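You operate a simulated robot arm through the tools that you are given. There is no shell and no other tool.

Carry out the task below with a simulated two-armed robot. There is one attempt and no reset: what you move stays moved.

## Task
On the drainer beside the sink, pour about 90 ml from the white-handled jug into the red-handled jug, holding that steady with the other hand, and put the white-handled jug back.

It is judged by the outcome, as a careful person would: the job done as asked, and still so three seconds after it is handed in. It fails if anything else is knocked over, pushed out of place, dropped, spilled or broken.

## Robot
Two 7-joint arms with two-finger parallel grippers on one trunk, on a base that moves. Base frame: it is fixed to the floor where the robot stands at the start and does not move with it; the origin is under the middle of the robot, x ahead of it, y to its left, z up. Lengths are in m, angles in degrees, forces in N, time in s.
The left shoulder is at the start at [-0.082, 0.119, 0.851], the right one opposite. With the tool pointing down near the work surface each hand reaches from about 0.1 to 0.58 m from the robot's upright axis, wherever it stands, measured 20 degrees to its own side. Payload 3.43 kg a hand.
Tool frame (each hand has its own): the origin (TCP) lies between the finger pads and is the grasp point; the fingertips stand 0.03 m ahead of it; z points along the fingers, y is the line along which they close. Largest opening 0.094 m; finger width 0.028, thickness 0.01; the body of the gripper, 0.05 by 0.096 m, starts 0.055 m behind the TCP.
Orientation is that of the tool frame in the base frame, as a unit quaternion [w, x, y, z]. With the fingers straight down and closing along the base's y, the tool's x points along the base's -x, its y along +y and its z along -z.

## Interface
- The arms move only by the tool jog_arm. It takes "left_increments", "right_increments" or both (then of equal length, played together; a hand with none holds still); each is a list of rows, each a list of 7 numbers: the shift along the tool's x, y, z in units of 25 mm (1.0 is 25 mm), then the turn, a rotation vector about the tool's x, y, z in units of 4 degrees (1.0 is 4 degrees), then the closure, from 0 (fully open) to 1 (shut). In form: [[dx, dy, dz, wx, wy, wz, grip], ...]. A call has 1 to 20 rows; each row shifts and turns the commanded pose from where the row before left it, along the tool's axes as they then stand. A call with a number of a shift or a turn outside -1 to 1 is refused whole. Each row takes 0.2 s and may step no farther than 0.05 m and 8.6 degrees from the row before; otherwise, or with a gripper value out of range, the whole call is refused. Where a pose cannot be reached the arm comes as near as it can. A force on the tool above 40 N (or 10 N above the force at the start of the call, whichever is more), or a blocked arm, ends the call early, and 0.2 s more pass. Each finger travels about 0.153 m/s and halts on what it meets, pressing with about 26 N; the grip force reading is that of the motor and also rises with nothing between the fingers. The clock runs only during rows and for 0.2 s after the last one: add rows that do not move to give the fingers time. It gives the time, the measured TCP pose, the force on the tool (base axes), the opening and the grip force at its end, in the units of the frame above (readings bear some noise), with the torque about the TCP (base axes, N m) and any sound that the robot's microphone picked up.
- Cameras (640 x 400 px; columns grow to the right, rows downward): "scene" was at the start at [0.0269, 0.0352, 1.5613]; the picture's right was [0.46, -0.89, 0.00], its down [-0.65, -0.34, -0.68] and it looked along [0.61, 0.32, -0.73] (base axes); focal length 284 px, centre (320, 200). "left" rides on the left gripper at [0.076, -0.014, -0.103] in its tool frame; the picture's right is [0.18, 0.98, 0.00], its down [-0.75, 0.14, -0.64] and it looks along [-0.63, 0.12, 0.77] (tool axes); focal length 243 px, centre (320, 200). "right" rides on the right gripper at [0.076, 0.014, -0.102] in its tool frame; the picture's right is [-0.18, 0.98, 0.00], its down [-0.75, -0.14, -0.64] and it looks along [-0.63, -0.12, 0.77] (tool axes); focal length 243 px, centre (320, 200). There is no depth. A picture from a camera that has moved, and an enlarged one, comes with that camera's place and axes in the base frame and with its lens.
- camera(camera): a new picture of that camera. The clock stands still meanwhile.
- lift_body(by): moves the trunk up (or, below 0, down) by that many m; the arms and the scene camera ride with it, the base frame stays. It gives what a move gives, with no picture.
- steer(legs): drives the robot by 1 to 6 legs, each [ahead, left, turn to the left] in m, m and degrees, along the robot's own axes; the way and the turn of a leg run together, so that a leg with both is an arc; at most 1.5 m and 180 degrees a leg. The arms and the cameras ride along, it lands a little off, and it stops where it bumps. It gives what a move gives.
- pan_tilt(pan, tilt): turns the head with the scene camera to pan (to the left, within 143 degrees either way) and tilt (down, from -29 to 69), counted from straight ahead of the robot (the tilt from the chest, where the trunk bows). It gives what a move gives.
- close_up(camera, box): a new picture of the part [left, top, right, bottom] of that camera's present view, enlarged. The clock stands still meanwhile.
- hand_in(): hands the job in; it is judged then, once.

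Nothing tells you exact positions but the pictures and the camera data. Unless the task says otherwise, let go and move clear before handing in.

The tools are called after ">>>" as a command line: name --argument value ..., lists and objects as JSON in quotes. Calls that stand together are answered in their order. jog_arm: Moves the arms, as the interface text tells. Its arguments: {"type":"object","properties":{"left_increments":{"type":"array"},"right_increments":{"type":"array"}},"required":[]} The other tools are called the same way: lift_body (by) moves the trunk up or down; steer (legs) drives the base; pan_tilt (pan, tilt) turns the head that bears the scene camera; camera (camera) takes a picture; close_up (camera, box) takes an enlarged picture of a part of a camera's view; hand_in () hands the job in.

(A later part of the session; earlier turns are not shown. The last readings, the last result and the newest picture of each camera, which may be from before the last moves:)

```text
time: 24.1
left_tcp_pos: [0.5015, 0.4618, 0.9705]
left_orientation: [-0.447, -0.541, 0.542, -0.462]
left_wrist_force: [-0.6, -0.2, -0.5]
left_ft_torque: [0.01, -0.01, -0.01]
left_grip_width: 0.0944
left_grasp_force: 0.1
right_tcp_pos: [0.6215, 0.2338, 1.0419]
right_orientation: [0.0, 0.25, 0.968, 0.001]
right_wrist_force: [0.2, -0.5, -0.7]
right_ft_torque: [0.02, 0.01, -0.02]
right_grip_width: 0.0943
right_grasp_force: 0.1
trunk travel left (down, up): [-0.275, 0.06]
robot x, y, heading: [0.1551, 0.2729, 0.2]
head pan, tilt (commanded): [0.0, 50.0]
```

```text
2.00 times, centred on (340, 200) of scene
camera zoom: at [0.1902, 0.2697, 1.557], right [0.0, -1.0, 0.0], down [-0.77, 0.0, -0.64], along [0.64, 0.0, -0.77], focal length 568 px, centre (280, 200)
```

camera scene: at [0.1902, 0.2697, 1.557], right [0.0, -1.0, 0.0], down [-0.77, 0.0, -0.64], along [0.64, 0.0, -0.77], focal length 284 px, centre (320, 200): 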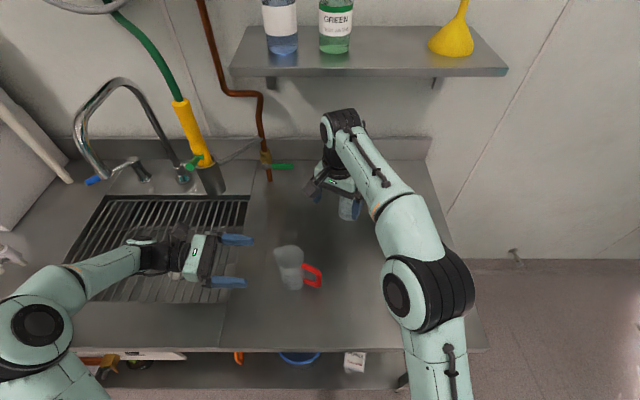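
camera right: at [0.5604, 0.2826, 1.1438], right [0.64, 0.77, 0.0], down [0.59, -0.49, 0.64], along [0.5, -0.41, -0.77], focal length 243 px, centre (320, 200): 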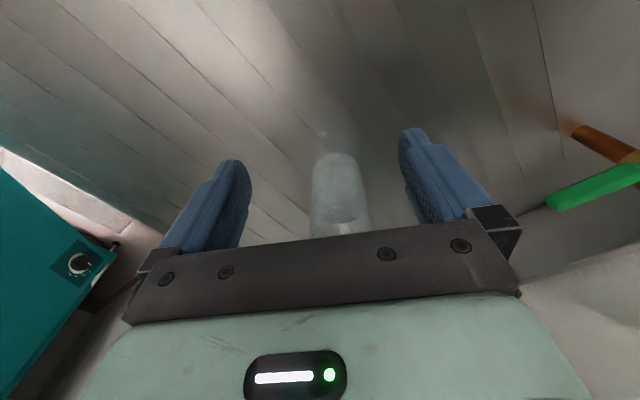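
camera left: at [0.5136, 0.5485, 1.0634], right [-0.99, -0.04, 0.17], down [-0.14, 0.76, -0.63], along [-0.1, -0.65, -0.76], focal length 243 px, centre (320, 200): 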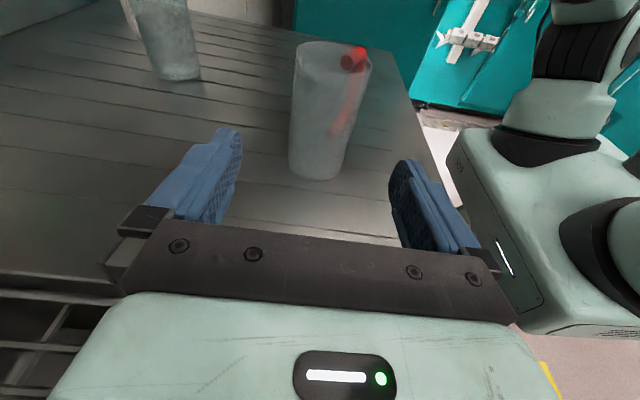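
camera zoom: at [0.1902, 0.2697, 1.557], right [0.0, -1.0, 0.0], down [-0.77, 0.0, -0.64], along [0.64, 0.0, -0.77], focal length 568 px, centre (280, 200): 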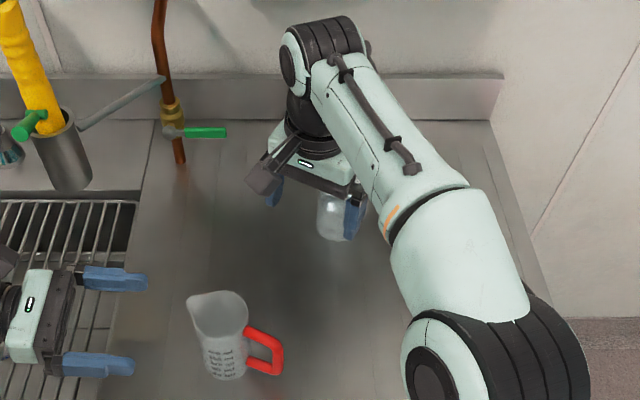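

The white jug holds roughly 140–150 ml (between its 120 and 160 marks), is centred near (0.707, 0.187), and lines up with the right gripper. First I'll bring the left hand down and forward around the red jug, stopping short to check.

>>> jog_arm --left_increments '[[-0.79, 0.08, 0.14, 0, 0, 0, 0], [-0.79, 0.08, 0.14, 0, 0, 0, 0], [0.137, 0, 0.775, 0, 0, 0, 0], [0.137, 0, 0.775, 0, 0, 0, 0], [0.137, 0, 0.775, 0, 0, 0, 0]]'

>>> camera --camera "left"

>>> close_up --camera "scene" --box '[180, 200, 360, 320]'

```text
time: 25.3
left_tcp_pos: [0.4997, 0.4009, 0.9287]
left_orientation: [-0.448, -0.541, 0.543, -0.461]
left_wrist_force: [0.5, 0.1, 0.0]
left_ft_torque: [0.01, 0.0, -0.02]
left_grip_width: 0.0939
left_grasp_force: 0.0
right_tcp_pos: [0.6211, 0.2336, 1.0397]
right_orientation: [0.0, 0.25, 0.968, 0.001]
right_wrist_force: [-0.4, -0.1, 0.1]
right_ft_torque: [0.01, -0.02, 0.05]
right_grip_width: 0.094
right_grasp_force: 0.1
trunk travel left (down, up): [-0.275, 0.06]
robot x, y, heading: [0.1569, 0.2678, 0.1]
head pan, tilt (commanded): [0.0, 50.0]
```

```text
taken
camera left: at [0.5118, 0.4893, 1.0214], right [-0.99, -0.04, 0.17], down [-0.14, 0.76, -0.63], along [-0.1, -0.65, -0.76], focal length 243 px, centre (320, 200)
```

left: 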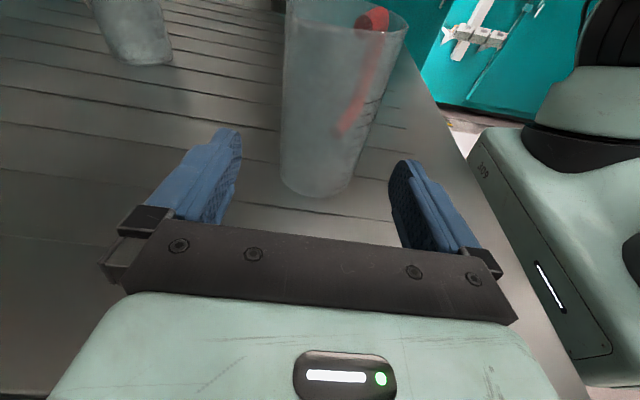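

```text
3.33 times, centred on (270, 260) of scene
camera zoom: at [0.1903, 0.2694, 1.557], right [0.0, -1.0, 0.0], down [-0.77, 0.0, -0.64], along [0.64, 0.0, -0.77], focal length 947 px, centre (487, 0)
```

zoom: 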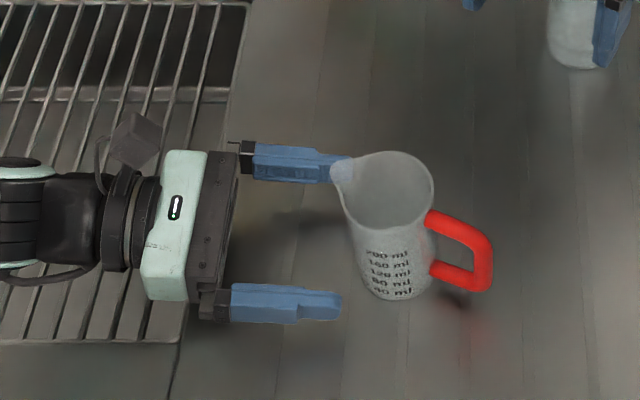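

Both views show the red jug centred between the left fingers. I'll move the last 0.057 m in and close gently while holding still.

>>> jog_arm --left_increments '[[0.137, 0, 0.775, 0, 0, 0, 0], [0.137, 0, 0.775, 0, 0, 0, 0], [0.137, 0, 0.775, 0, 0, 0, 0]]'

>>> camera --camera "left"

>>> close_up --camera "scene" --box '[220, 220, 350, 310]'

```text
time: 26.1
left_tcp_pos: [0.5005, 0.3412, 0.9287]
left_orientation: [-0.447, -0.542, 0.542, -0.462]
left_wrist_force: [0.0, 0.2, -0.7]
left_ft_torque: [-0.02, -0.03, -0.02]
left_grip_width: 0.094
left_grasp_force: 0.1
right_tcp_pos: [0.622, 0.2328, 1.0403]
right_orientation: [0.0, 0.25, 0.968, 0.002]
right_wrist_force: [-0.3, 0.3, 0.5]
right_ft_torque: [0.02, 0.0, 0.02]
right_grip_width: 0.0938
right_grasp_force: 0.1
trunk travel left (down, up): [-0.275, 0.06]
robot x, y, heading: [0.1558, 0.2703, 0.2]
head pan, tilt (commanded): [0.0, 50.0]
```

```text
taken
camera left: at [0.5118, 0.429, 1.0219], right [-0.99, -0.04, 0.17], down [-0.14, 0.76, -0.63], along [-0.1, -0.65, -0.76], focal length 243 px, centre (320, 200)
```

left: 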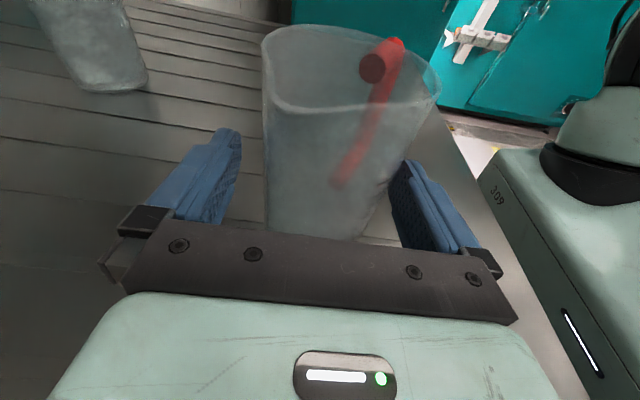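

```text
4.44 times, centred on (285, 265) of scene
camera zoom: at [0.1903, 0.2694, 1.557], right [0.0, -1.0, 0.0], down [-0.77, 0.0, -0.64], along [0.64, 0.0, -0.77], focal length 1263 px, centre (476, -89)
```

zoom: 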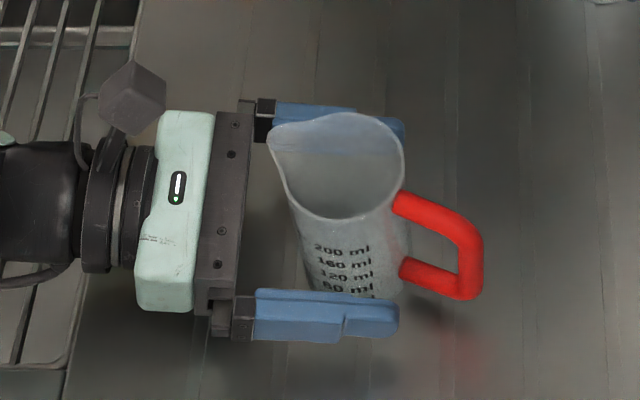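

The jug is well inside the open left fingers and the handle is clear on the far side. I'll close slowly so neither finger shoves the jug.

>>> jog_arm --left_increments '[[0, 0, 0, 0, 0, 0, 0.15], [0, 0, 0, 0, 0, 0, 0.25], [0, 0, 0, 0, 0, 0, 0.3], [0, 0, 0, 0, 0, 0, 0.35], [0, 0, 0, 0, 0, 0, 0.4], [0, 0, 0, 0, 0, 0, 0.45], [0, 0, 0, 0, 0, 0, 0.5], [0, 0, 0, 0, 0, 0, 0.6], [0, 0, 0, 0, 0, 0, 0.6]]'

>>> camera --camera "left"

>>> close_up --camera "scene" --box '[220, 220, 350, 310]'

```text
time: 28.1
left_tcp_pos: [0.4981, 0.3418, 0.93]
left_orientation: [-0.448, -0.541, 0.542, -0.462]
left_wrist_force: [-0.5, 0.2, 1.8]
left_ft_torque: [-0.02, 0.05, 0.0]
left_grip_width: 0.0637
left_grasp_force: 25.7
right_tcp_pos: [0.6215, 0.2342, 1.0398]
right_orientation: [-0.001, 0.249, 0.969, 0.0]
right_wrist_force: [-0.5, 0.0, -0.1]
right_ft_torque: [0.0, 0.04, 0.02]
right_grip_width: 0.0942
right_grasp_force: 0.1
trunk travel left (down, up): [-0.275, 0.06]
robot x, y, heading: [0.1548, 0.2702, 0.3]
head pan, tilt (commanded): [0.0, 50.0]
```

```text
taken
camera left: at [0.5116, 0.4296, 1.0219], right [-0.99, -0.04, 0.17], down [-0.14, 0.76, -0.63], along [-0.1, -0.65, -0.76], focal length 243 px, centre (320, 200)
```

left: 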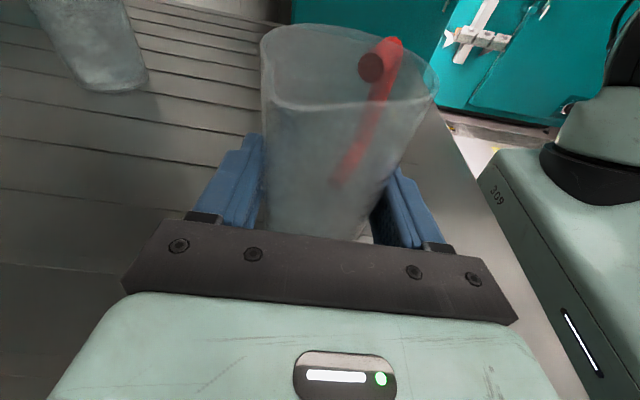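

```text
4.44 times, centred on (285, 265) of scene
camera zoom: at [0.1902, 0.2698, 1.557], right [0.0, -1.0, 0.0], down [-0.77, 0.0, -0.64], along [0.64, 0.0, -0.77], focal length 1263 px, centre (476, -89)
```

zoom: 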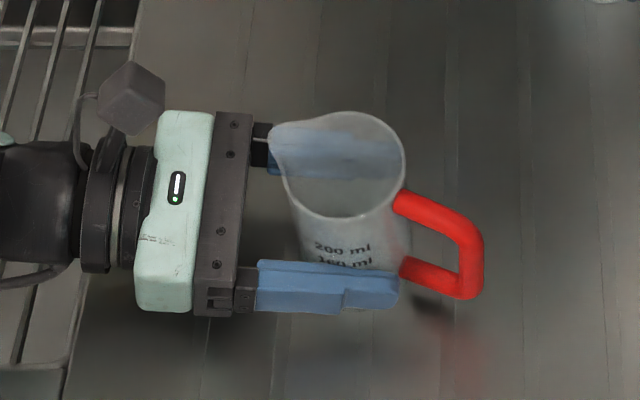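

The red jug is held (about 64 mm wide, full grip force) and it hasn't shifted. Now I'll lower the right hand in front of the white jug to grasp height, z 0.95, and look before sliding in.

>>> jog_arm --right_increments '[[0, 0, 0.9, 0, 0, 0, 0], [0, 0, 0.9, 0, 0, 0, 0], [0, 0, 0.9, 0, 0, 0, 0], [0, 0, 0.9, 0, 0, 0, 0]]'

>>> camera --camera "right"

>>> close_up --camera "scene" --box '[260, 100, 420, 230]'

>>> close_up --camera "left" --box '[0, 0, 260, 160]'

```text
time: 29.1
left_tcp_pos: [0.4988, 0.3422, 0.9284]
left_orientation: [-0.448, -0.54, 0.543, -0.461]
left_wrist_force: [0.4, 0.1, 1.0]
left_ft_torque: [0.0, 0.03, 0.0]
left_grip_width: 0.0637
left_grasp_force: 26.2
right_tcp_pos: [0.6206, 0.2334, 0.9504]
right_orientation: [0.001, 0.25, 0.968, 0.001]
right_wrist_force: [-0.8, 0.1, -0.3]
right_ft_torque: [0.02, 0.01, 0.01]
right_grip_width: 0.094
right_grasp_force: 0.0
trunk travel left (down, up): [-0.275, 0.06]
robot x, y, heading: [0.1573, 0.2712, 0.3]
head pan, tilt (commanded): [0.0, 50.0]
```

```text
taken
camera right: at [0.5603, 0.2827, 1.0545], right [0.64, 0.77, 0.0], down [0.59, -0.49, 0.64], along [0.5, -0.41, -0.77], focal length 243 px, centre (320, 200)
```

right: 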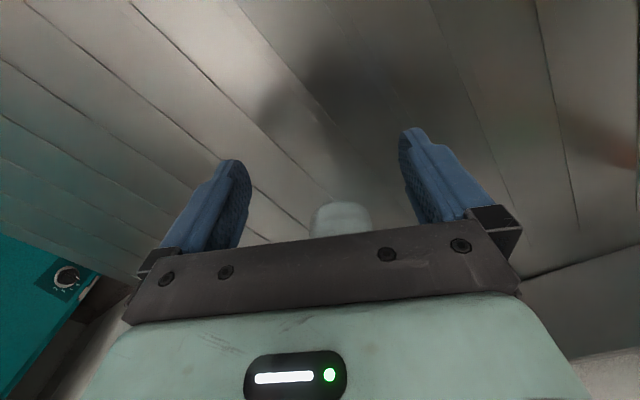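

```text
3.08 times, centred on (340, 165) of scene
camera zoom: at [0.1903, 0.2698, 1.557], right [0.0, -1.0, 0.0], down [-0.77, 0.0, -0.64], along [0.64, 0.0, -0.77], focal length 874 px, centre (258, 308)
```

zoom: 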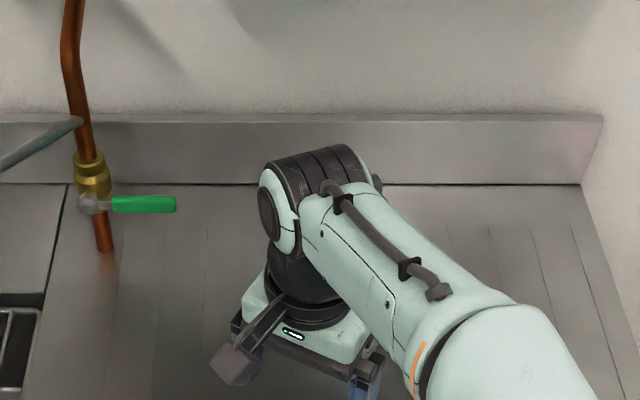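

```text
2.46 times, centred on (130, 80) of left
camera zoom: at [0.5117, 0.4296, 1.0219], right [-0.99, -0.04, 0.17], down [-0.14, 0.76, -0.63], along [-0.1, -0.65, -0.76], focal length 597 px, centre (788, 495)
```

zoom: 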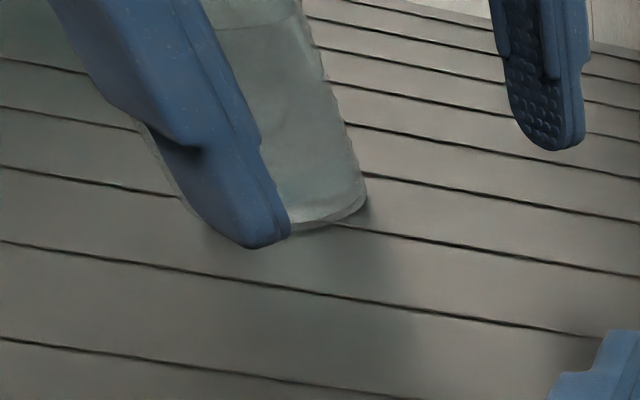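

The white jug's base projects exactly where expected, centred between the right fingers. I'll slide forward two thirds of the way and check clearance.

>>> jog_arm --right_increments '[[-0.66, 0, 0, 0, 0, 0, 0], [-0.66, 0, 0, 0, 0, 0, 0], [-0.66, 0, 0, 0, 0, 0, 0], [-0.66, 0, 0, 0, 0, 0, 0]]'

>>> close_up --camera "left" --box '[0, 0, 260, 160]'

>>> camera --camera "right"

>>> camera --camera "scene"

```text
time: 30.1
left_tcp_pos: [0.4994, 0.3424, 0.9289]
left_orientation: [0.447, 0.541, -0.541, 0.462]
left_wrist_force: [0.7, 0.2, 0.2]
left_ft_torque: [-0.01, 0.03, 0.02]
left_grip_width: 0.0635
left_grasp_force: 25.9
right_tcp_pos: [0.6792, 0.2006, 0.9511]
right_orientation: [0.0, 0.249, 0.968, 0.001]
right_wrist_force: [-0.8, 0.3, 0.8]
right_ft_torque: [0.0, 0.0, -0.01]
right_grip_width: 0.0944
right_grasp_force: 0.0
trunk travel left (down, up): [-0.275, 0.06]
robot x, y, heading: [0.1554, 0.2715, -0.1]
head pan, tilt (commanded): [0.0, 50.0]
```

```text
2.46 times, centred on (130, 80) of left
camera zoom: at [0.5119, 0.4295, 1.0219], right [-0.99, -0.04, 0.17], down [-0.14, 0.76, -0.63], along [-0.1, -0.65, -0.76], focal length 597 px, centre (788, 495)
```

zoom: 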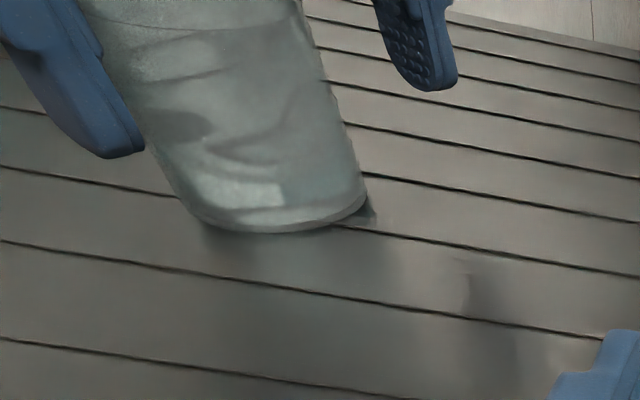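

```text
taken
camera right: at [0.6184, 0.2499, 1.0539], right [0.64, 0.77, 0.0], down [0.59, -0.49, 0.64], along [0.5, -0.41, -0.77], focal length 243 px, centre (320, 200)
```

right: 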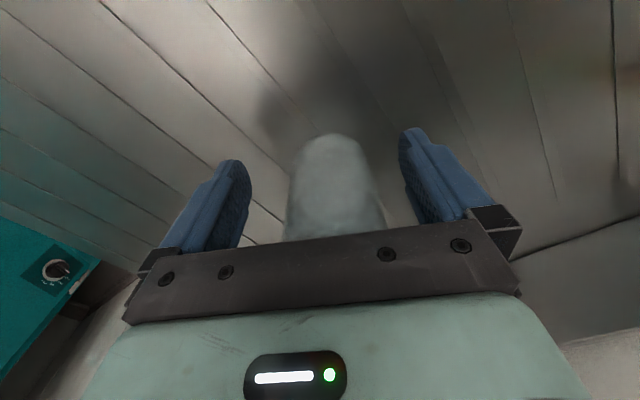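

```text
taken
camera scene: at [0.1905, 0.2697, 1.557], right [0.0, -1.0, 0.0], down [-0.77, 0.0, -0.64], along [0.64, 0.0, -0.77], focal length 284 px, centre (320, 200)
```

scene: 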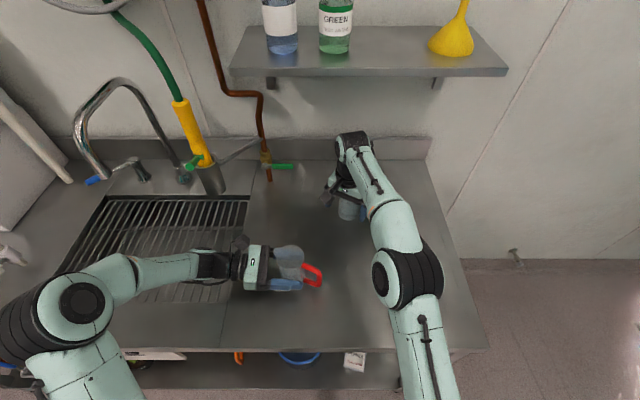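

Clearance looks fine on both sides. I'll zoom in once more from the right camera to fix the last few centimetres.

>>> close_up --camera "right" --box '[240, 110, 420, 250]'

>>> close_up --camera "scene" --box '[310, 120, 400, 240]'

```text
2.86 times, centred on (330, 180) of right
camera zoom: at [0.6184, 0.2499, 1.0539], right [0.64, 0.77, 0.0], down [0.59, -0.49, 0.64], along [0.5, -0.41, -0.77], focal length 693 px, centre (291, 257)
```

zoom: 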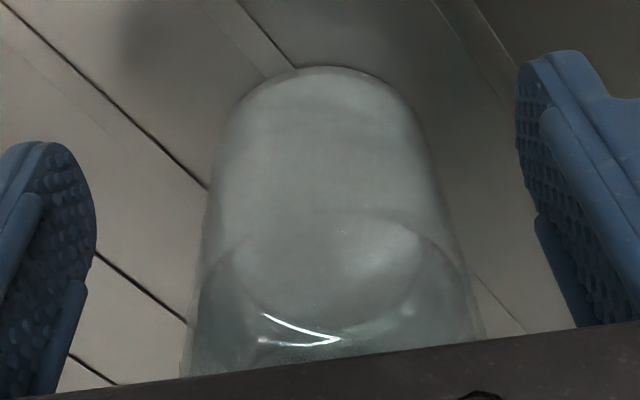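

```text
3.33 times, centred on (355, 180) of scene
camera zoom: at [0.1905, 0.2697, 1.557], right [0.0, -1.0, 0.0], down [-0.77, 0.0, -0.64], along [0.64, 0.0, -0.77], focal length 947 px, centre (203, 267)
```

zoom: 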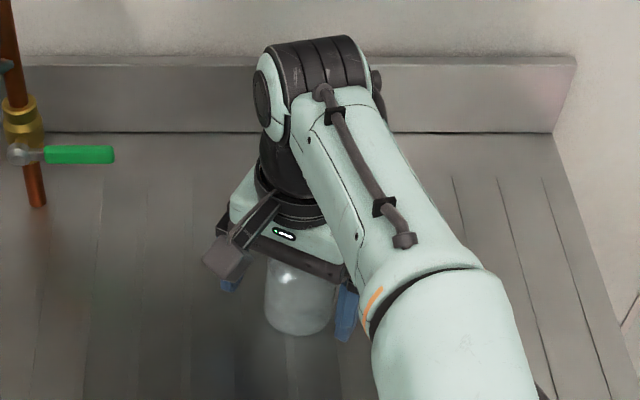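

The jug centre comes out at (0.7075, 0.188). I'll move the last 31 mm with a tiny lateral correction, then check before closing.

>>> jog_arm --right_increments '[[-0.62, 0.05, 0, 0, 0, 0, 0], [-0.62, 0.05, 0, 0, 0, 0, 0]]'

>>> camera --camera "right"

>>> close_up --camera "left" --box '[0, 0, 260, 160]'

```text
time: 30.7
left_tcp_pos: [0.4996, 0.3418, 0.9296]
left_orientation: [-0.447, -0.541, 0.543, -0.461]
left_wrist_force: [0.0, -0.7, 1.1]
left_ft_torque: [-0.04, 0.05, 0.04]
left_grip_width: 0.0638
left_grasp_force: 26.0
right_tcp_pos: [0.6931, 0.1908, 0.949]
right_orientation: [0.0, 0.249, 0.969, -0.001]
right_wrist_force: [0.5, -0.1, 0.7]
right_ft_torque: [-0.01, -0.02, -0.02]
right_grip_width: 0.0938
right_grasp_force: 0.1
right hand out of reach, approached as far as the arm can: row 2
trunk travel left (down, up): [-0.275, 0.06]
robot x, y, heading: [0.1558, 0.2704, -0.3]
head pan, tilt (commanded): [0.0, 50.0]
```

```text
taken
camera right: at [0.6321, 0.2392, 1.0527], right [0.64, 0.77, 0.0], down [0.59, -0.49, 0.64], along [0.5, -0.41, -0.77], focal length 243 px, centre (320, 200)
```

right: 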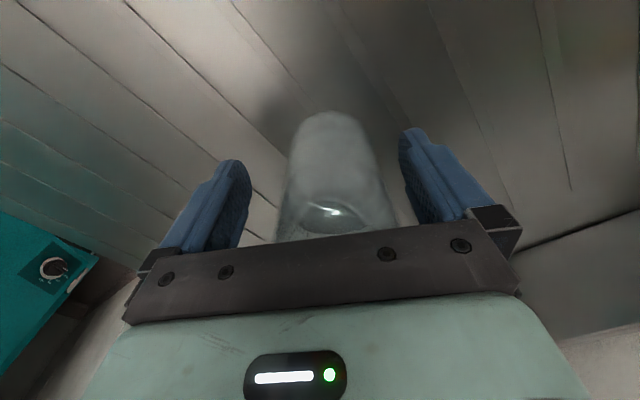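

```text
2.46 times, centred on (130, 80) of left
camera zoom: at [0.5115, 0.4296, 1.0219], right [-0.99, -0.04, 0.16], down [-0.14, 0.76, -0.63], along [-0.1, -0.65, -0.76], focal length 597 px, centre (788, 495)
```

zoom: 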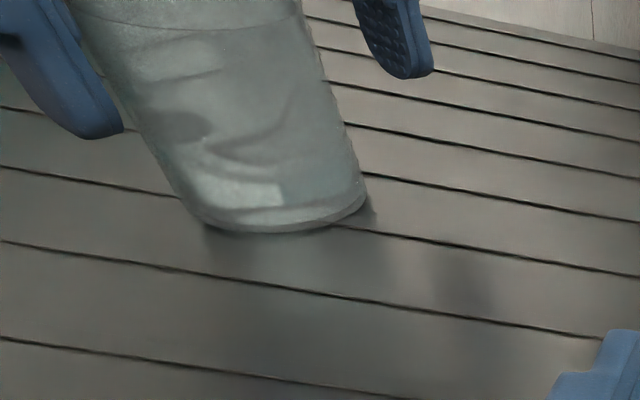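

The arm ran out of reach about 14 mm short. Leaning the tool 8° forward brings the wrist back toward me, so I'll lean it and then complete the approach.

>>> jog_arm --right_increments '[[0, 0, 0, 0, -1, 0, 0], [0, 0, 0, 0, -1, 0, 0], [-0.29, 0.03, 0, 0, 0, 0, 0], [-0.29, 0.03, 0, 0, 0, 0, 0]]'

>>> camera --camera "right"

>>> close_up --camera "left" --box '[0, 0, 260, 160]'

```text
time: 31.7
left_tcp_pos: [0.4993, 0.3425, 0.9293]
left_orientation: [-0.448, -0.541, 0.542, -0.462]
left_wrist_force: [-0.8, 0.3, 1.7]
left_ft_torque: [-0.01, 0.04, -0.05]
left_grip_width: 0.0635
left_grasp_force: 26.0
right_tcp_pos: [0.7069, 0.1855, 0.951]
right_orientation: [0.068, 0.249, 0.966, -0.018]
right_wrist_force: [0.1, 0.3, -0.9]
right_ft_torque: [0.01, -0.02, 0.0]
right_grip_width: 0.0939
right_grasp_force: 0.0
trunk travel left (down, up): [-0.275, 0.06]
robot x, y, heading: [0.1584, 0.2703, 0.2]
head pan, tilt (commanded): [0.0, 50.0]
```

```text
taken
camera right: at [0.634, 0.2409, 1.0426], right [0.63, 0.77, 0.03], down [0.51, -0.44, 0.74], along [0.58, -0.46, -0.67], focal length 243 px, centre (320, 200)
```

right: 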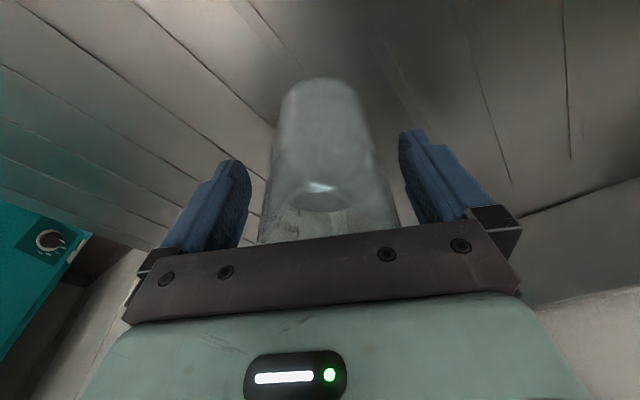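

```text
2.46 times, centred on (130, 80) of left
camera zoom: at [0.5117, 0.4296, 1.0219], right [-0.99, -0.04, 0.17], down [-0.14, 0.76, -0.63], along [-0.1, -0.65, -0.76], focal length 597 px, centre (788, 495)
```

zoom: 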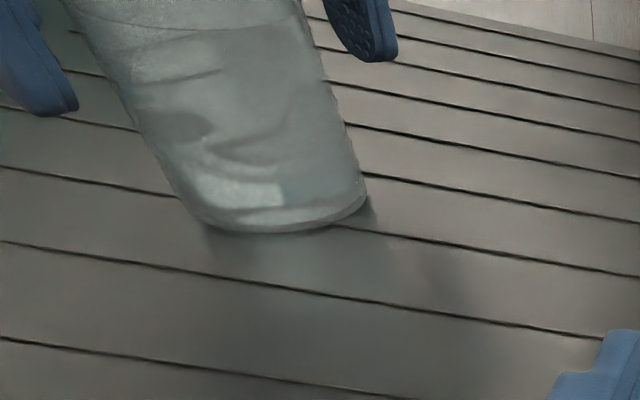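

The fingers are now centred around the white jug. I'll close them slowly and confirm the grip.

>>> jog_arm --right_increments '[[0, 0, 0, 0, 0, 0, 0.15], [0, 0, 0, 0, 0, 0, 0.22], [0, 0, 0, 0, 0, 0, 0.26], [0, 0, 0, 0, 0, 0, 0.3], [0, 0, 0, 0, 0, 0, 0.34], [0, 0, 0, 0, 0, 0, 0.38], [0, 0, 0, 0, 0, 0, 0.45], [0, 0, 0, 0, 0, 0, 0.6], [0, 0, 0, 0, 0, 0, 0.6]]'

>>> camera --camera "right"

>>> close_up --camera "left" --box '[0, 0, 260, 160]'

```text
time: 33.7
left_tcp_pos: [0.4993, 0.342, 0.93]
left_orientation: [-0.448, -0.541, 0.542, -0.462]
left_wrist_force: [0.2, 0.4, 1.5]
left_ft_torque: [0.0, 0.05, -0.03]
left_grip_width: 0.0635
left_grasp_force: 26.5
right_tcp_pos: [0.7054, 0.1848, 0.9508]
right_orientation: [0.067, 0.249, 0.966, -0.018]
right_wrist_force: [0.7, 0.8, 0.3]
right_ft_torque: [0.0, -0.03, 0.0]
right_grip_width: 0.063
right_grasp_force: 25.9
trunk travel left (down, up): [-0.275, 0.06]
robot x, y, heading: [0.1554, 0.2719, 0.1]
head pan, tilt (commanded): [0.0, 50.0]
```

```text
taken
camera right: at [0.6339, 0.2409, 1.0427], right [0.63, 0.77, 0.03], down [0.51, -0.44, 0.74], along [0.58, -0.46, -0.67], focal length 243 px, centre (320, 200)
```

right: 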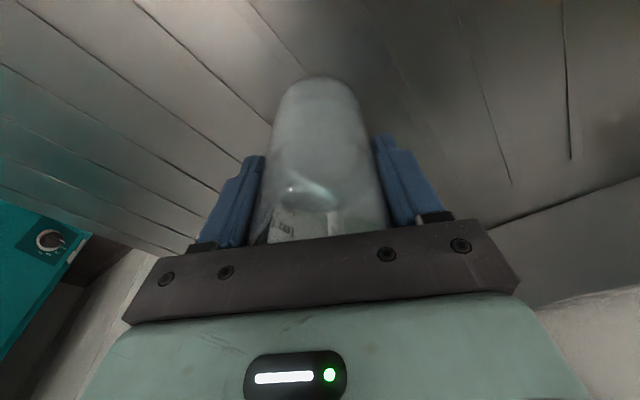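

```text
2.46 times, centred on (130, 80) of left
camera zoom: at [0.5117, 0.4297, 1.0219], right [-0.99, -0.04, 0.17], down [-0.14, 0.76, -0.63], along [-0.1, -0.65, -0.76], focal length 597 px, centre (788, 495)
```

zoom: 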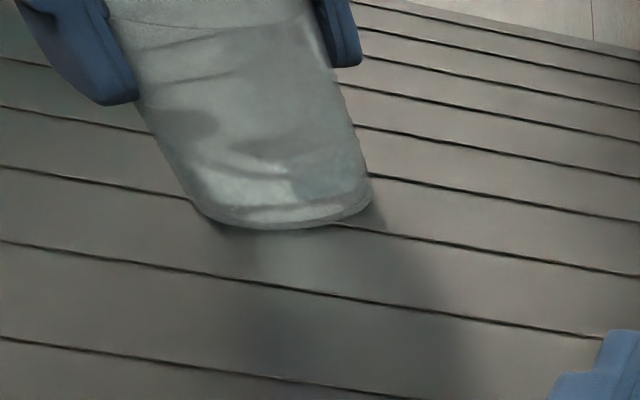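

White jug gripped at 63 mm width. I'll lift it about 12 mm straight up, hold still, and check it comes up cleanly and what it weighs.

>>> jog_arm --right_increments '[[-0.033, 0, -0.24, 0, 0, 0, 0.6], [-0.033, 0, -0.24, 0, 0, 0, 0.6], [0, 0, 0, 0, 0, 0, 0.6], [0, 0, 0, 0, 0, 0, 0.6]]'

>>> close_up --camera "left" --box '[0, 0, 260, 160]'

>>> camera --camera "right"

```text
time: 34.7
left_tcp_pos: [0.4992, 0.3421, 0.9291]
left_orientation: [-0.448, -0.541, 0.542, -0.461]
left_wrist_force: [0.6, 0.3, 1.8]
left_ft_torque: [-0.01, 0.13, -0.03]
left_grip_width: 0.0636
left_grasp_force: 25.8
right_tcp_pos: [0.7063, 0.1858, 0.9625]
right_orientation: [0.067, 0.249, 0.966, -0.017]
right_wrist_force: [0.2, 0.3, -1.8]
right_ft_torque: [-0.01, 0.01, -0.02]
right_grip_width: 0.0627
right_grasp_force: 25.9
trunk travel left (down, up): [-0.275, 0.06]
robot x, y, heading: [0.1597, 0.2712, 0.1]
head pan, tilt (commanded): [0.0, 50.0]
```

```text
2.46 times, centred on (130, 80) of left
camera zoom: at [0.5117, 0.4297, 1.0219], right [-0.99, -0.04, 0.17], down [-0.14, 0.76, -0.63], along [-0.1, -0.65, -0.76], focal length 597 px, centre (788, 495)
```

zoom: 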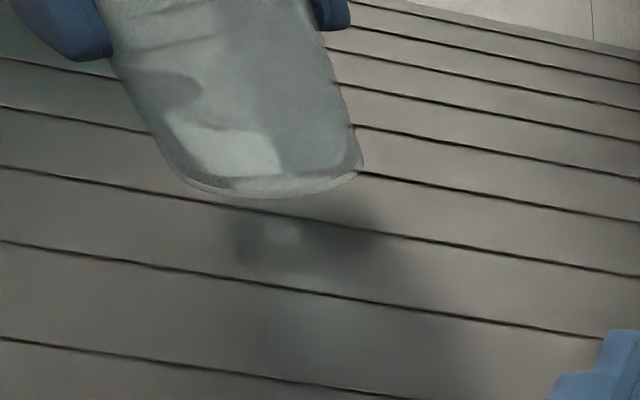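

```text
taken
camera right: at [0.6337, 0.2413, 1.0547], right [0.63, 0.77, 0.03], down [0.51, -0.44, 0.74], along [0.58, -0.46, -0.67], focal length 243 px, centre (320, 200)
```

right: 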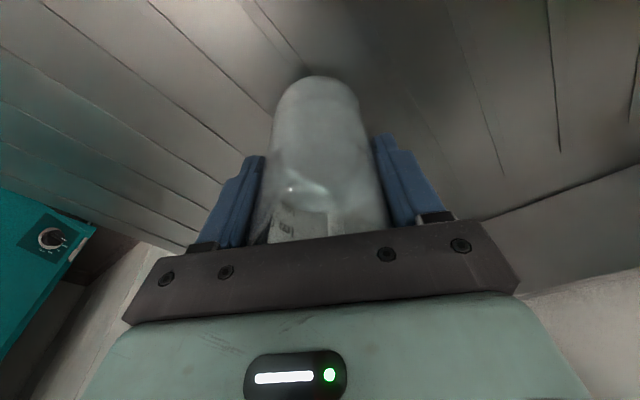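

The white jug is cleanly lifted (about 2 N). Now I'll carry it slowly, upright, to a spot about 0.12 m beyond the red jug and a bit above it.

>>> jog_arm --right_increments '[[0.223, 0.157, -0.145, 0, 0, 0, 0.6], [0.223, 0.157, -0.145, 0, 0, 0, 0.6], [0.446, 0.313, -0.29, 0, 0, 0, 0.6], [0.446, 0.313, -0.29, 0, 0, 0, 0.6], [0.446, 0.313, -0.29, 0, 0, 0, 0.6], [0.446, 0.313, -0.29, 0, 0, 0, 0.6], [0.446, 0.313, -0.29, 0, 0, 0, 0.6], [0.446, 0.313, -0.29, 0, 0, 0, 0.6], [0.446, 0.313, -0.29, 0, 0, 0, 0.6], [0.446, 0.313, -0.29, 0, 0, 0, 0.6], [0.446, 0.313, -0.29, 0, 0, 0, 0.6], [0.446, 0.313, -0.29, 0, 0, 0, 0.6], [0.223, 0.157, -0.145, 0, 0, 0, 0.6], [0.223, 0.157, -0.145, 0, 0, 0, 0.6]]'

>>> camera --camera "scene"

>>> camera --camera "left"

>>> camera --camera "right"

```text
time: 37.7
left_tcp_pos: [0.5007, 0.3422, 0.9303]
left_orientation: [-0.448, -0.54, 0.542, -0.461]
left_wrist_force: [-0.8, 1.5, 1.9]
left_ft_torque: [0.02, 0.09, -0.02]
left_grip_width: 0.0637
left_grasp_force: 25.7
right_tcp_pos: [0.6233, 0.3363, 1.0287]
right_orientation: [0.068, 0.249, 0.966, -0.017]
right_wrist_force: [-1.0, 0.4, -2.1]
right_ft_torque: [0.02, 0.01, 0.0]
right_grip_width: 0.0641
right_grasp_force: 26.0
trunk travel left (down, up): [-0.275, 0.06]
robot x, y, heading: [0.1556, 0.2724, -0.1]
head pan, tilt (commanded): [0.0, 50.0]
```

```text
taken
camera scene: at [0.1903, 0.2699, 1.557], right [0.0, -1.0, 0.0], down [-0.77, 0.0, -0.64], along [0.64, 0.0, -0.77], focal length 284 px, centre (320, 200)
```

scene: 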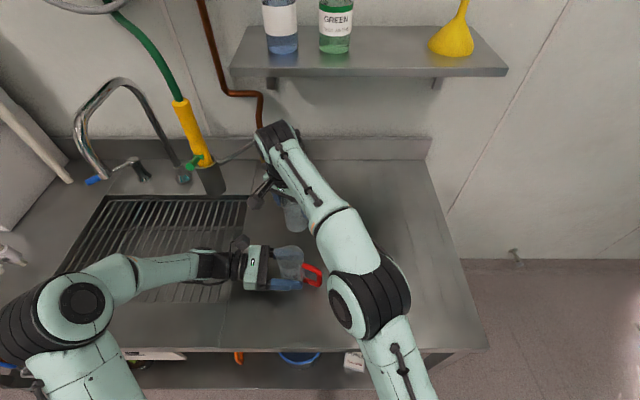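

```text
taken
camera left: at [0.5117, 0.4297, 1.0219], right [-0.99, -0.04, 0.17], down [-0.14, 0.76, -0.63], along [-0.1, -0.65, -0.76], focal length 243 px, centre (320, 200)
```

left: 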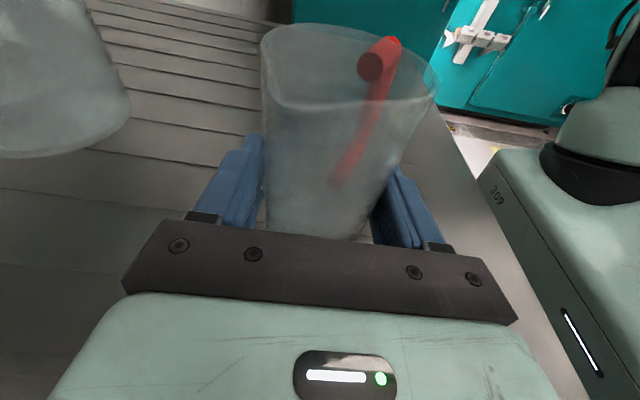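

```text
taken
camera right: at [0.5512, 0.3923, 1.1217], right [0.63, 0.77, 0.03], down [0.51, -0.44, 0.74], along [0.58, -0.46, -0.67], focal length 243 px, centre (320, 200)
```

right: 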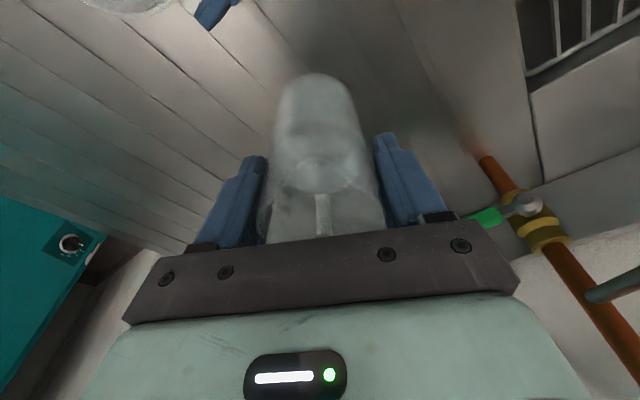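

The white jug is steady at (0.623, 0.336) with the rim at about z 1.06. I'll turn it about the vertical so the spout points straight back at me over the red jug, then take several weight readings while still.

>>> jog_arm --right_increments '[[0, 0, 0, -0.063, 0, -0.45, 0.6], [0, 0, 0, -0.126, 0, -0.897, 0.6], [0, 0, 0, -0.126, 0, -0.897, 0.6], [0, 0, 0, -0.126, 0, -0.897, 0.6], [0, 0, 0, -0.126, 0, -0.897, 0.6], [0, 0, 0, -0.126, 0, -0.897, 0.6], [0, 0, 0, -0.126, 0, -0.897, 0.6], [0, 0, 0, -0.126, 0, -0.897, 0.6], [0, 0, 0, -0.063, 0, -0.45, 0.6], [0, 0, 0, 0, 0, 0, 0.6], [0, 0, 0, 0, 0, 0, 0.6]]'

>>> jog_arm --right_increments '[[0, 0, 0, 0, 0, 0, 0.6]]'

>>> jog_arm --right_increments '[[0, 0, 0, 0, 0, 0, 0.6]]'

>>> jog_arm --right_increments '[[0, 0, 0, 0, 0, 0, 0.6]]'

>>> jog_arm --right_increments '[[0, 0, 0, 0, 0, 0, 0.6]]'

>>> jog_arm --right_increments '[[0, 0, 0, 0, 0, 0, 0.6]]'

>>> camera --camera "left"

>>> camera --camera "scene"

>>> camera --camera "right"

```text
time: 40.1
left_tcp_pos: [0.4994, 0.3416, 0.9291]
left_orientation: [-0.447, -0.541, 0.542, -0.462]
left_wrist_force: [-0.4, -0.3, 1.4]
left_ft_torque: [0.04, 0.02, -0.01]
left_grip_width: 0.0634
left_grasp_force: 26.7
right_tcp_pos: [0.6244, 0.3378, 1.0302]
right_orientation: [0.069, 0.0, 0.998, 0.0]
right_wrist_force: [0.6, 0.3, -1.2]
right_ft_torque: [-0.01, 0.03, 0.0]
right_grip_width: 0.0643
right_grasp_force: 25.7
trunk travel left (down, up): [-0.275, 0.06]
robot x, y, heading: [0.1545, 0.2718, 0.1]
head pan, tilt (commanded): [0.0, 50.0]
```

```text
time: 40.5
left_tcp_pos: [0.4996, 0.3409, 0.9299]
left_orientation: [-0.448, -0.54, 0.542, -0.461]
left_wrist_force: [-1.1, 0.5, 2.0]
left_ft_torque: [0.0, 0.05, -0.01]
left_grip_width: 0.0635
left_grasp_force: 25.7
right_tcp_pos: [0.6249, 0.3377, 1.0299]
right_orientation: [0.069, 0.0, 0.998, 0.0]
right_wrist_force: [0.5, 0.1, -2.9]
right_ft_torque: [-0.01, 0.01, -0.01]
right_grip_width: 0.0642
right_grasp_force: 26.1
trunk travel left (down, up): [-0.275, 0.06]
robot x, y, heading: [0.1587, 0.2706, 0.1]
head pan, tilt (commanded): [0.0, 50.0]
```

```text
time: 40.9
left_tcp_pos: [0.4997, 0.3415, 0.9294]
left_orientation: [-0.448, -0.541, 0.542, -0.461]
left_wrist_force: [-0.2, 1.1, 1.9]
left_ft_torque: [0.02, 0.04, 0.01]
left_grip_width: 0.0636
left_grasp_force: 26.0
right_tcp_pos: [0.6252, 0.3374, 1.0305]
right_orientation: [0.069, 0.0, 0.998, 0.0]
right_wrist_force: [0.5, 0.0, -2.2]
right_ft_torque: [0.01, -0.01, 0.01]
right_grip_width: 0.0642
right_grasp_force: 26.3
trunk travel left (down, up): [-0.275, 0.06]
robot x, y, heading: [0.1571, 0.2705, 0.2]
head pan, tilt (commanded): [0.0, 50.0]
```

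```text
time: 41.3
left_tcp_pos: [0.5007, 0.3426, 0.9278]
left_orientation: [-0.448, -0.541, 0.543, -0.461]
left_wrist_force: [-0.2, 1.1, 0.6]
left_ft_torque: [0.02, 0.03, -0.03]
left_grip_width: 0.0635
left_grasp_force: 26.1
right_tcp_pos: [0.6254, 0.3368, 1.0286]
right_orientation: [0.07, -0.002, 0.998, 0.0]
right_wrist_force: [1.1, 0.1, -2.3]
right_ft_torque: [0.02, 0.05, -0.03]
right_grip_width: 0.0642
right_grasp_force: 26.0
trunk travel left (down, up): [-0.275, 0.06]
robot x, y, heading: [0.1561, 0.2715, 0.3]
head pan, tilt (commanded): [0.0, 50.0]
```

```text
time: 41.7
left_tcp_pos: [0.4997, 0.3415, 0.9298]
left_orientation: [-0.448, -0.54, 0.542, -0.461]
left_wrist_force: [-0.7, 0.6, 1.1]
left_ft_torque: [-0.01, 0.07, -0.04]
left_grip_width: 0.0637
left_grasp_force: 25.6
right_tcp_pos: [0.6249, 0.3379, 1.0298]
right_orientation: [0.069, -0.001, 0.998, -0.001]
right_wrist_force: [-0.5, -0.1, -1.9]
right_ft_torque: [-0.01, 0.05, 0.06]
right_grip_width: 0.0642
right_grasp_force: 26.0
trunk travel left (down, up): [-0.275, 0.06]
robot x, y, heading: [0.1558, 0.2702, -0.0]
head pan, tilt (commanded): [0.0, 50.0]
```

```text
time: 42.1
left_tcp_pos: [0.5004, 0.343, 0.9291]
left_orientation: [-0.449, -0.54, 0.543, -0.461]
left_wrist_force: [-0.1, 0.2, 0.9]
left_ft_torque: [0.03, 0.03, -0.03]
left_grip_width: 0.0633
left_grasp_force: 26.0
right_tcp_pos: [0.6254, 0.3377, 1.0306]
right_orientation: [0.07, 0.0, 0.998, 0.0]
right_wrist_force: [-1.0, -0.1, -1.7]
right_ft_torque: [-0.04, -0.01, 0.01]
right_grip_width: 0.0642
right_grasp_force: 26.1
trunk travel left (down, up): [-0.275, 0.06]
robot x, y, heading: [0.162, 0.2711, 0.2]
head pan, tilt (commanded): [0.0, 50.0]
```

```text
taken
camera left: at [0.5117, 0.4297, 1.0218], right [-0.99, -0.04, 0.17], down [-0.14, 0.76, -0.63], along [-0.1, -0.65, -0.76], focal length 243 px, centre (320, 200)
```

left: 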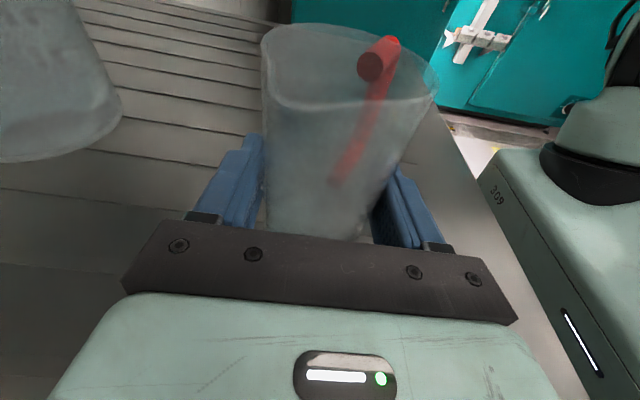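

```text
taken
camera scene: at [0.1903, 0.2699, 1.557], right [0.0, -1.0, 0.0], down [-0.77, 0.0, -0.64], along [0.64, 0.0, -0.77], focal length 284 px, centre (320, 200)
```

scene: 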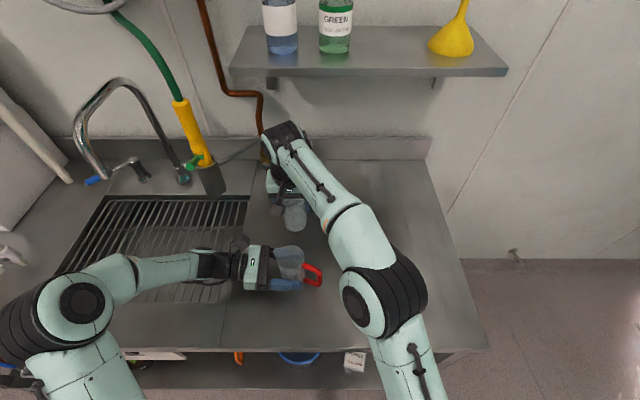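

```text
taken
camera right: at [0.5342, 0.3515, 1.1218], right [0.18, 0.98, 0.03], down [0.66, -0.14, 0.74], along [0.73, -0.12, -0.67], focal length 243 px, centre (320, 200)
```

right: 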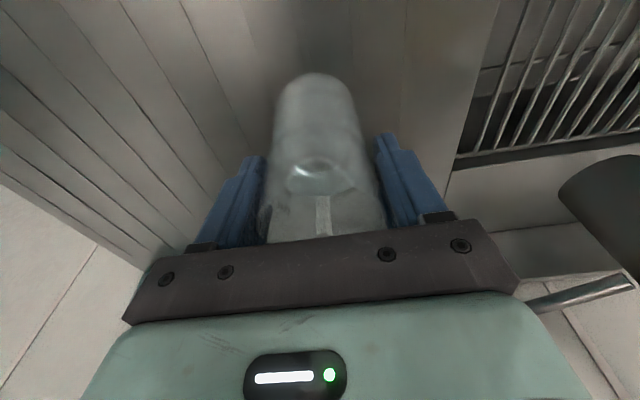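

The load reads about 2.0 N on average. The grip width rose slightly during the carry, so I'll zoom in to check whether the jug slipped in the fingers.

>>> close_up --camera "right" --box '[240, 60, 400, 250]'

>>> close_up --camera "left" --box '[0, 0, 180, 180]'

>>> close_up --camera "scene" --box '[240, 150, 340, 300]'

>>> jog_arm --right_increments '[[0, 0, 0, 0, 0, 0, 0.8], [0, 0, 0, 0, 0, 0, 0.8], [0, 0, 0, 0, 0, 0, 0.8], [0, 0, 0, 0, 0, 0, 0.8]]'

>>> close_up --camera "right" --box '[240, 60, 400, 250]'

```text
2.11 times, centred on (320, 155) of right
camera zoom: at [0.5342, 0.3515, 1.1218], right [0.18, 0.98, 0.03], down [0.66, -0.14, 0.74], along [0.73, -0.12, -0.67], focal length 511 px, centre (320, 295)
```

zoom: 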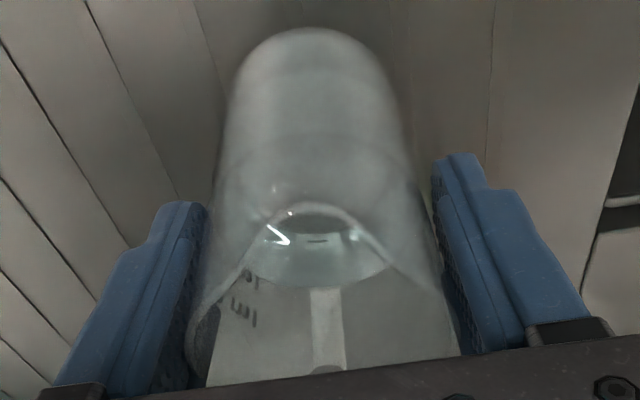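

```text
2.22 times, centred on (90, 90) of left
camera zoom: at [0.5117, 0.4297, 1.0218], right [-0.99, -0.04, 0.17], down [-0.14, 0.76, -0.63], along [-0.1, -0.65, -0.76], focal length 539 px, centre (831, 444)
```

zoom: 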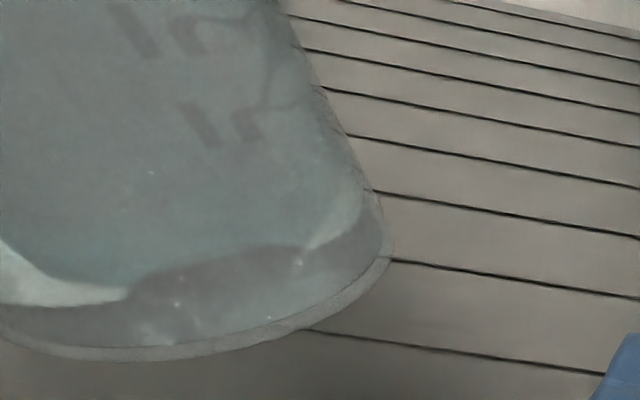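

```text
2.67 times, centred on (290, 225) of scene
camera zoom: at [0.1903, 0.2699, 1.557], right [0.0, -1.0, 0.0], down [-0.77, 0.0, -0.64], along [0.64, 0.0, -0.77], focal length 758 px, centre (400, 133)
```

zoom: 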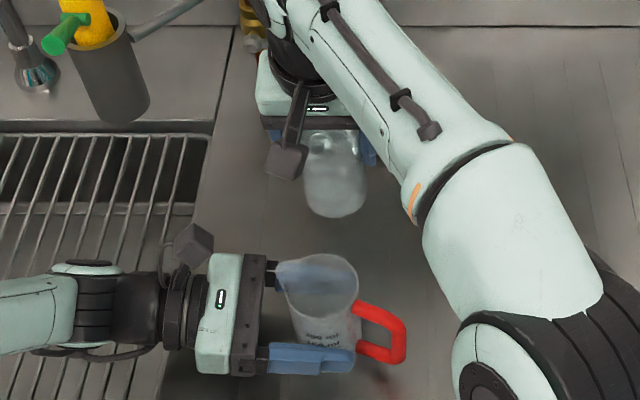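

```text
time: 43.1
left_tcp_pos: [0.4995, 0.3419, 0.9298]
left_orientation: [-0.448, -0.541, 0.543, -0.461]
left_wrist_force: [-0.2, 0.9, 0.8]
left_ft_torque: [-0.02, 0.06, 0.0]
left_grip_width: 0.0634
left_grasp_force: 26.3
right_tcp_pos: [0.6249, 0.337, 1.03]
right_orientation: [0.07, -0.002, 0.998, 0.0]
right_wrist_force: [0.3, 0.3, -2.3]
right_ft_torque: [0.01, 0.03, -0.04]
right_grip_width: 0.0642
right_grasp_force: 25.8
trunk travel left (down, up): [-0.275, 0.06]
robot x, y, heading: [0.1559, 0.2726, 0.2]
head pan, tilt (commanded): [0.0, 50.0]
```

```text
2.11 times, centred on (320, 155) of right
camera zoom: at [0.5342, 0.3515, 1.1218], right [0.18, 0.98, 0.03], down [0.66, -0.14, 0.74], along [0.73, -0.12, -0.67], focal length 511 px, centre (320, 295)
```

zoom: 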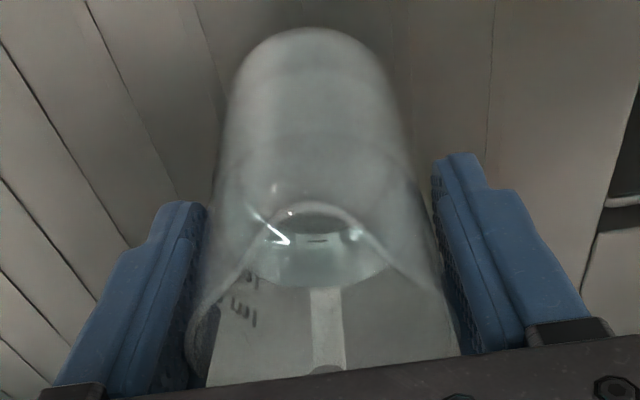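

The grip is stable at rest and I can see the spout clearly in the right camera. I'll raise the jug 30 mm and tip it to 45° here, still short of the red jug and short of the pouring angle.

>>> jog_arm --right_increments '[[-0.083, 0, -0.594, 0, 0, 0, 0.8], [-0.083, 0, -0.594, 0, 0, 0, 0.8], [0, 0, 0, 0, -0.4, 0, 0.8], [0, 0, 0, 0, -0.75, 0, 0.8], [0, 0, 0, 0, -0.75, 0, 0.8], [0, 0, 0, 0, -0.75, 0, 0.8], [0, 0, 0, 0, -0.75, 0, 0.8], [0, 0, 0, 0, -0.75, 0, 0.8], [0, 0, 0, 0, -0.75, 0, 0.8], [0, 0, 0, 0, -0.75, 0, 0.8], [0, 0, 0, 0, -0.4, 0, 0.8], [0, 0, 0, 0, 0, 0, 0.8]]'

>>> camera --camera "scene"

>>> camera --camera "left"

>>> camera --camera "right"

```text
time: 45.7
left_tcp_pos: [0.4999, 0.3422, 0.9302]
left_orientation: [-0.448, -0.541, 0.541, -0.462]
left_wrist_force: [0.0, 0.0, 1.5]
left_ft_torque: [0.01, 0.05, -0.02]
left_grip_width: 0.0634
left_grasp_force: 25.6
right_tcp_pos: [0.6237, 0.3383, 1.0598]
right_orientation: [0.278, 0.0, 0.96, 0.0]
right_wrist_force: [0.6, 0.3, -2.3]
right_ft_torque: [-0.03, 0.09, -0.02]
right_grip_width: 0.0642
right_grasp_force: 26.1
trunk travel left (down, up): [-0.275, 0.06]
robot x, y, heading: [0.1574, 0.275, 0.2]
head pan, tilt (commanded): [0.0, 50.0]
```

```text
taken
camera scene: at [0.1903, 0.2699, 1.557], right [0.0, -1.0, 0.0], down [-0.77, 0.0, -0.64], along [0.64, 0.0, -0.77], focal length 284 px, centre (320, 200)
```

scene: 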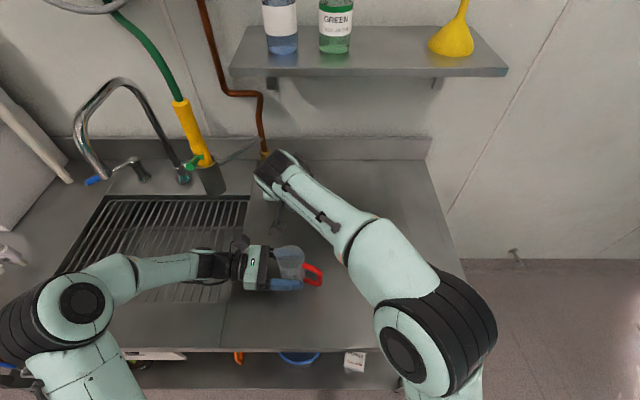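

```text
taken
camera left: at [0.5117, 0.4297, 1.0218], right [-0.99, -0.04, 0.17], down [-0.14, 0.76, -0.63], along [-0.1, -0.65, -0.76], focal length 243 px, centre (320, 200)
```

left: 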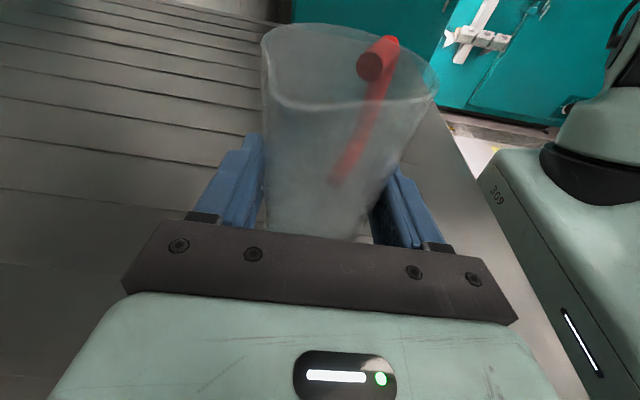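

```text
taken
camera right: at [0.5046, 0.3512, 1.1072], right [0.15, 0.98, 0.1], down [0.29, -0.14, 0.95], along [0.94, -0.12, -0.31], focal length 243 px, centre (320, 200)
```

right: 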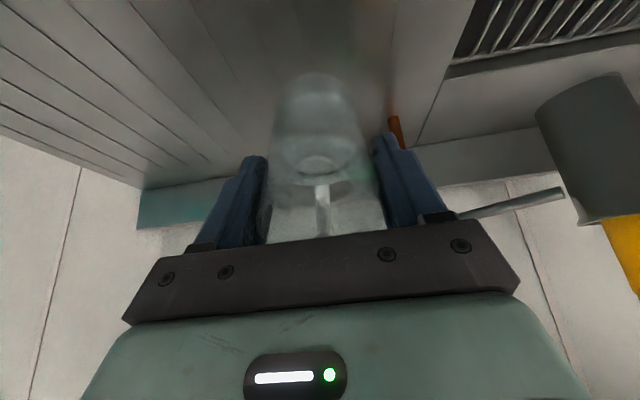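

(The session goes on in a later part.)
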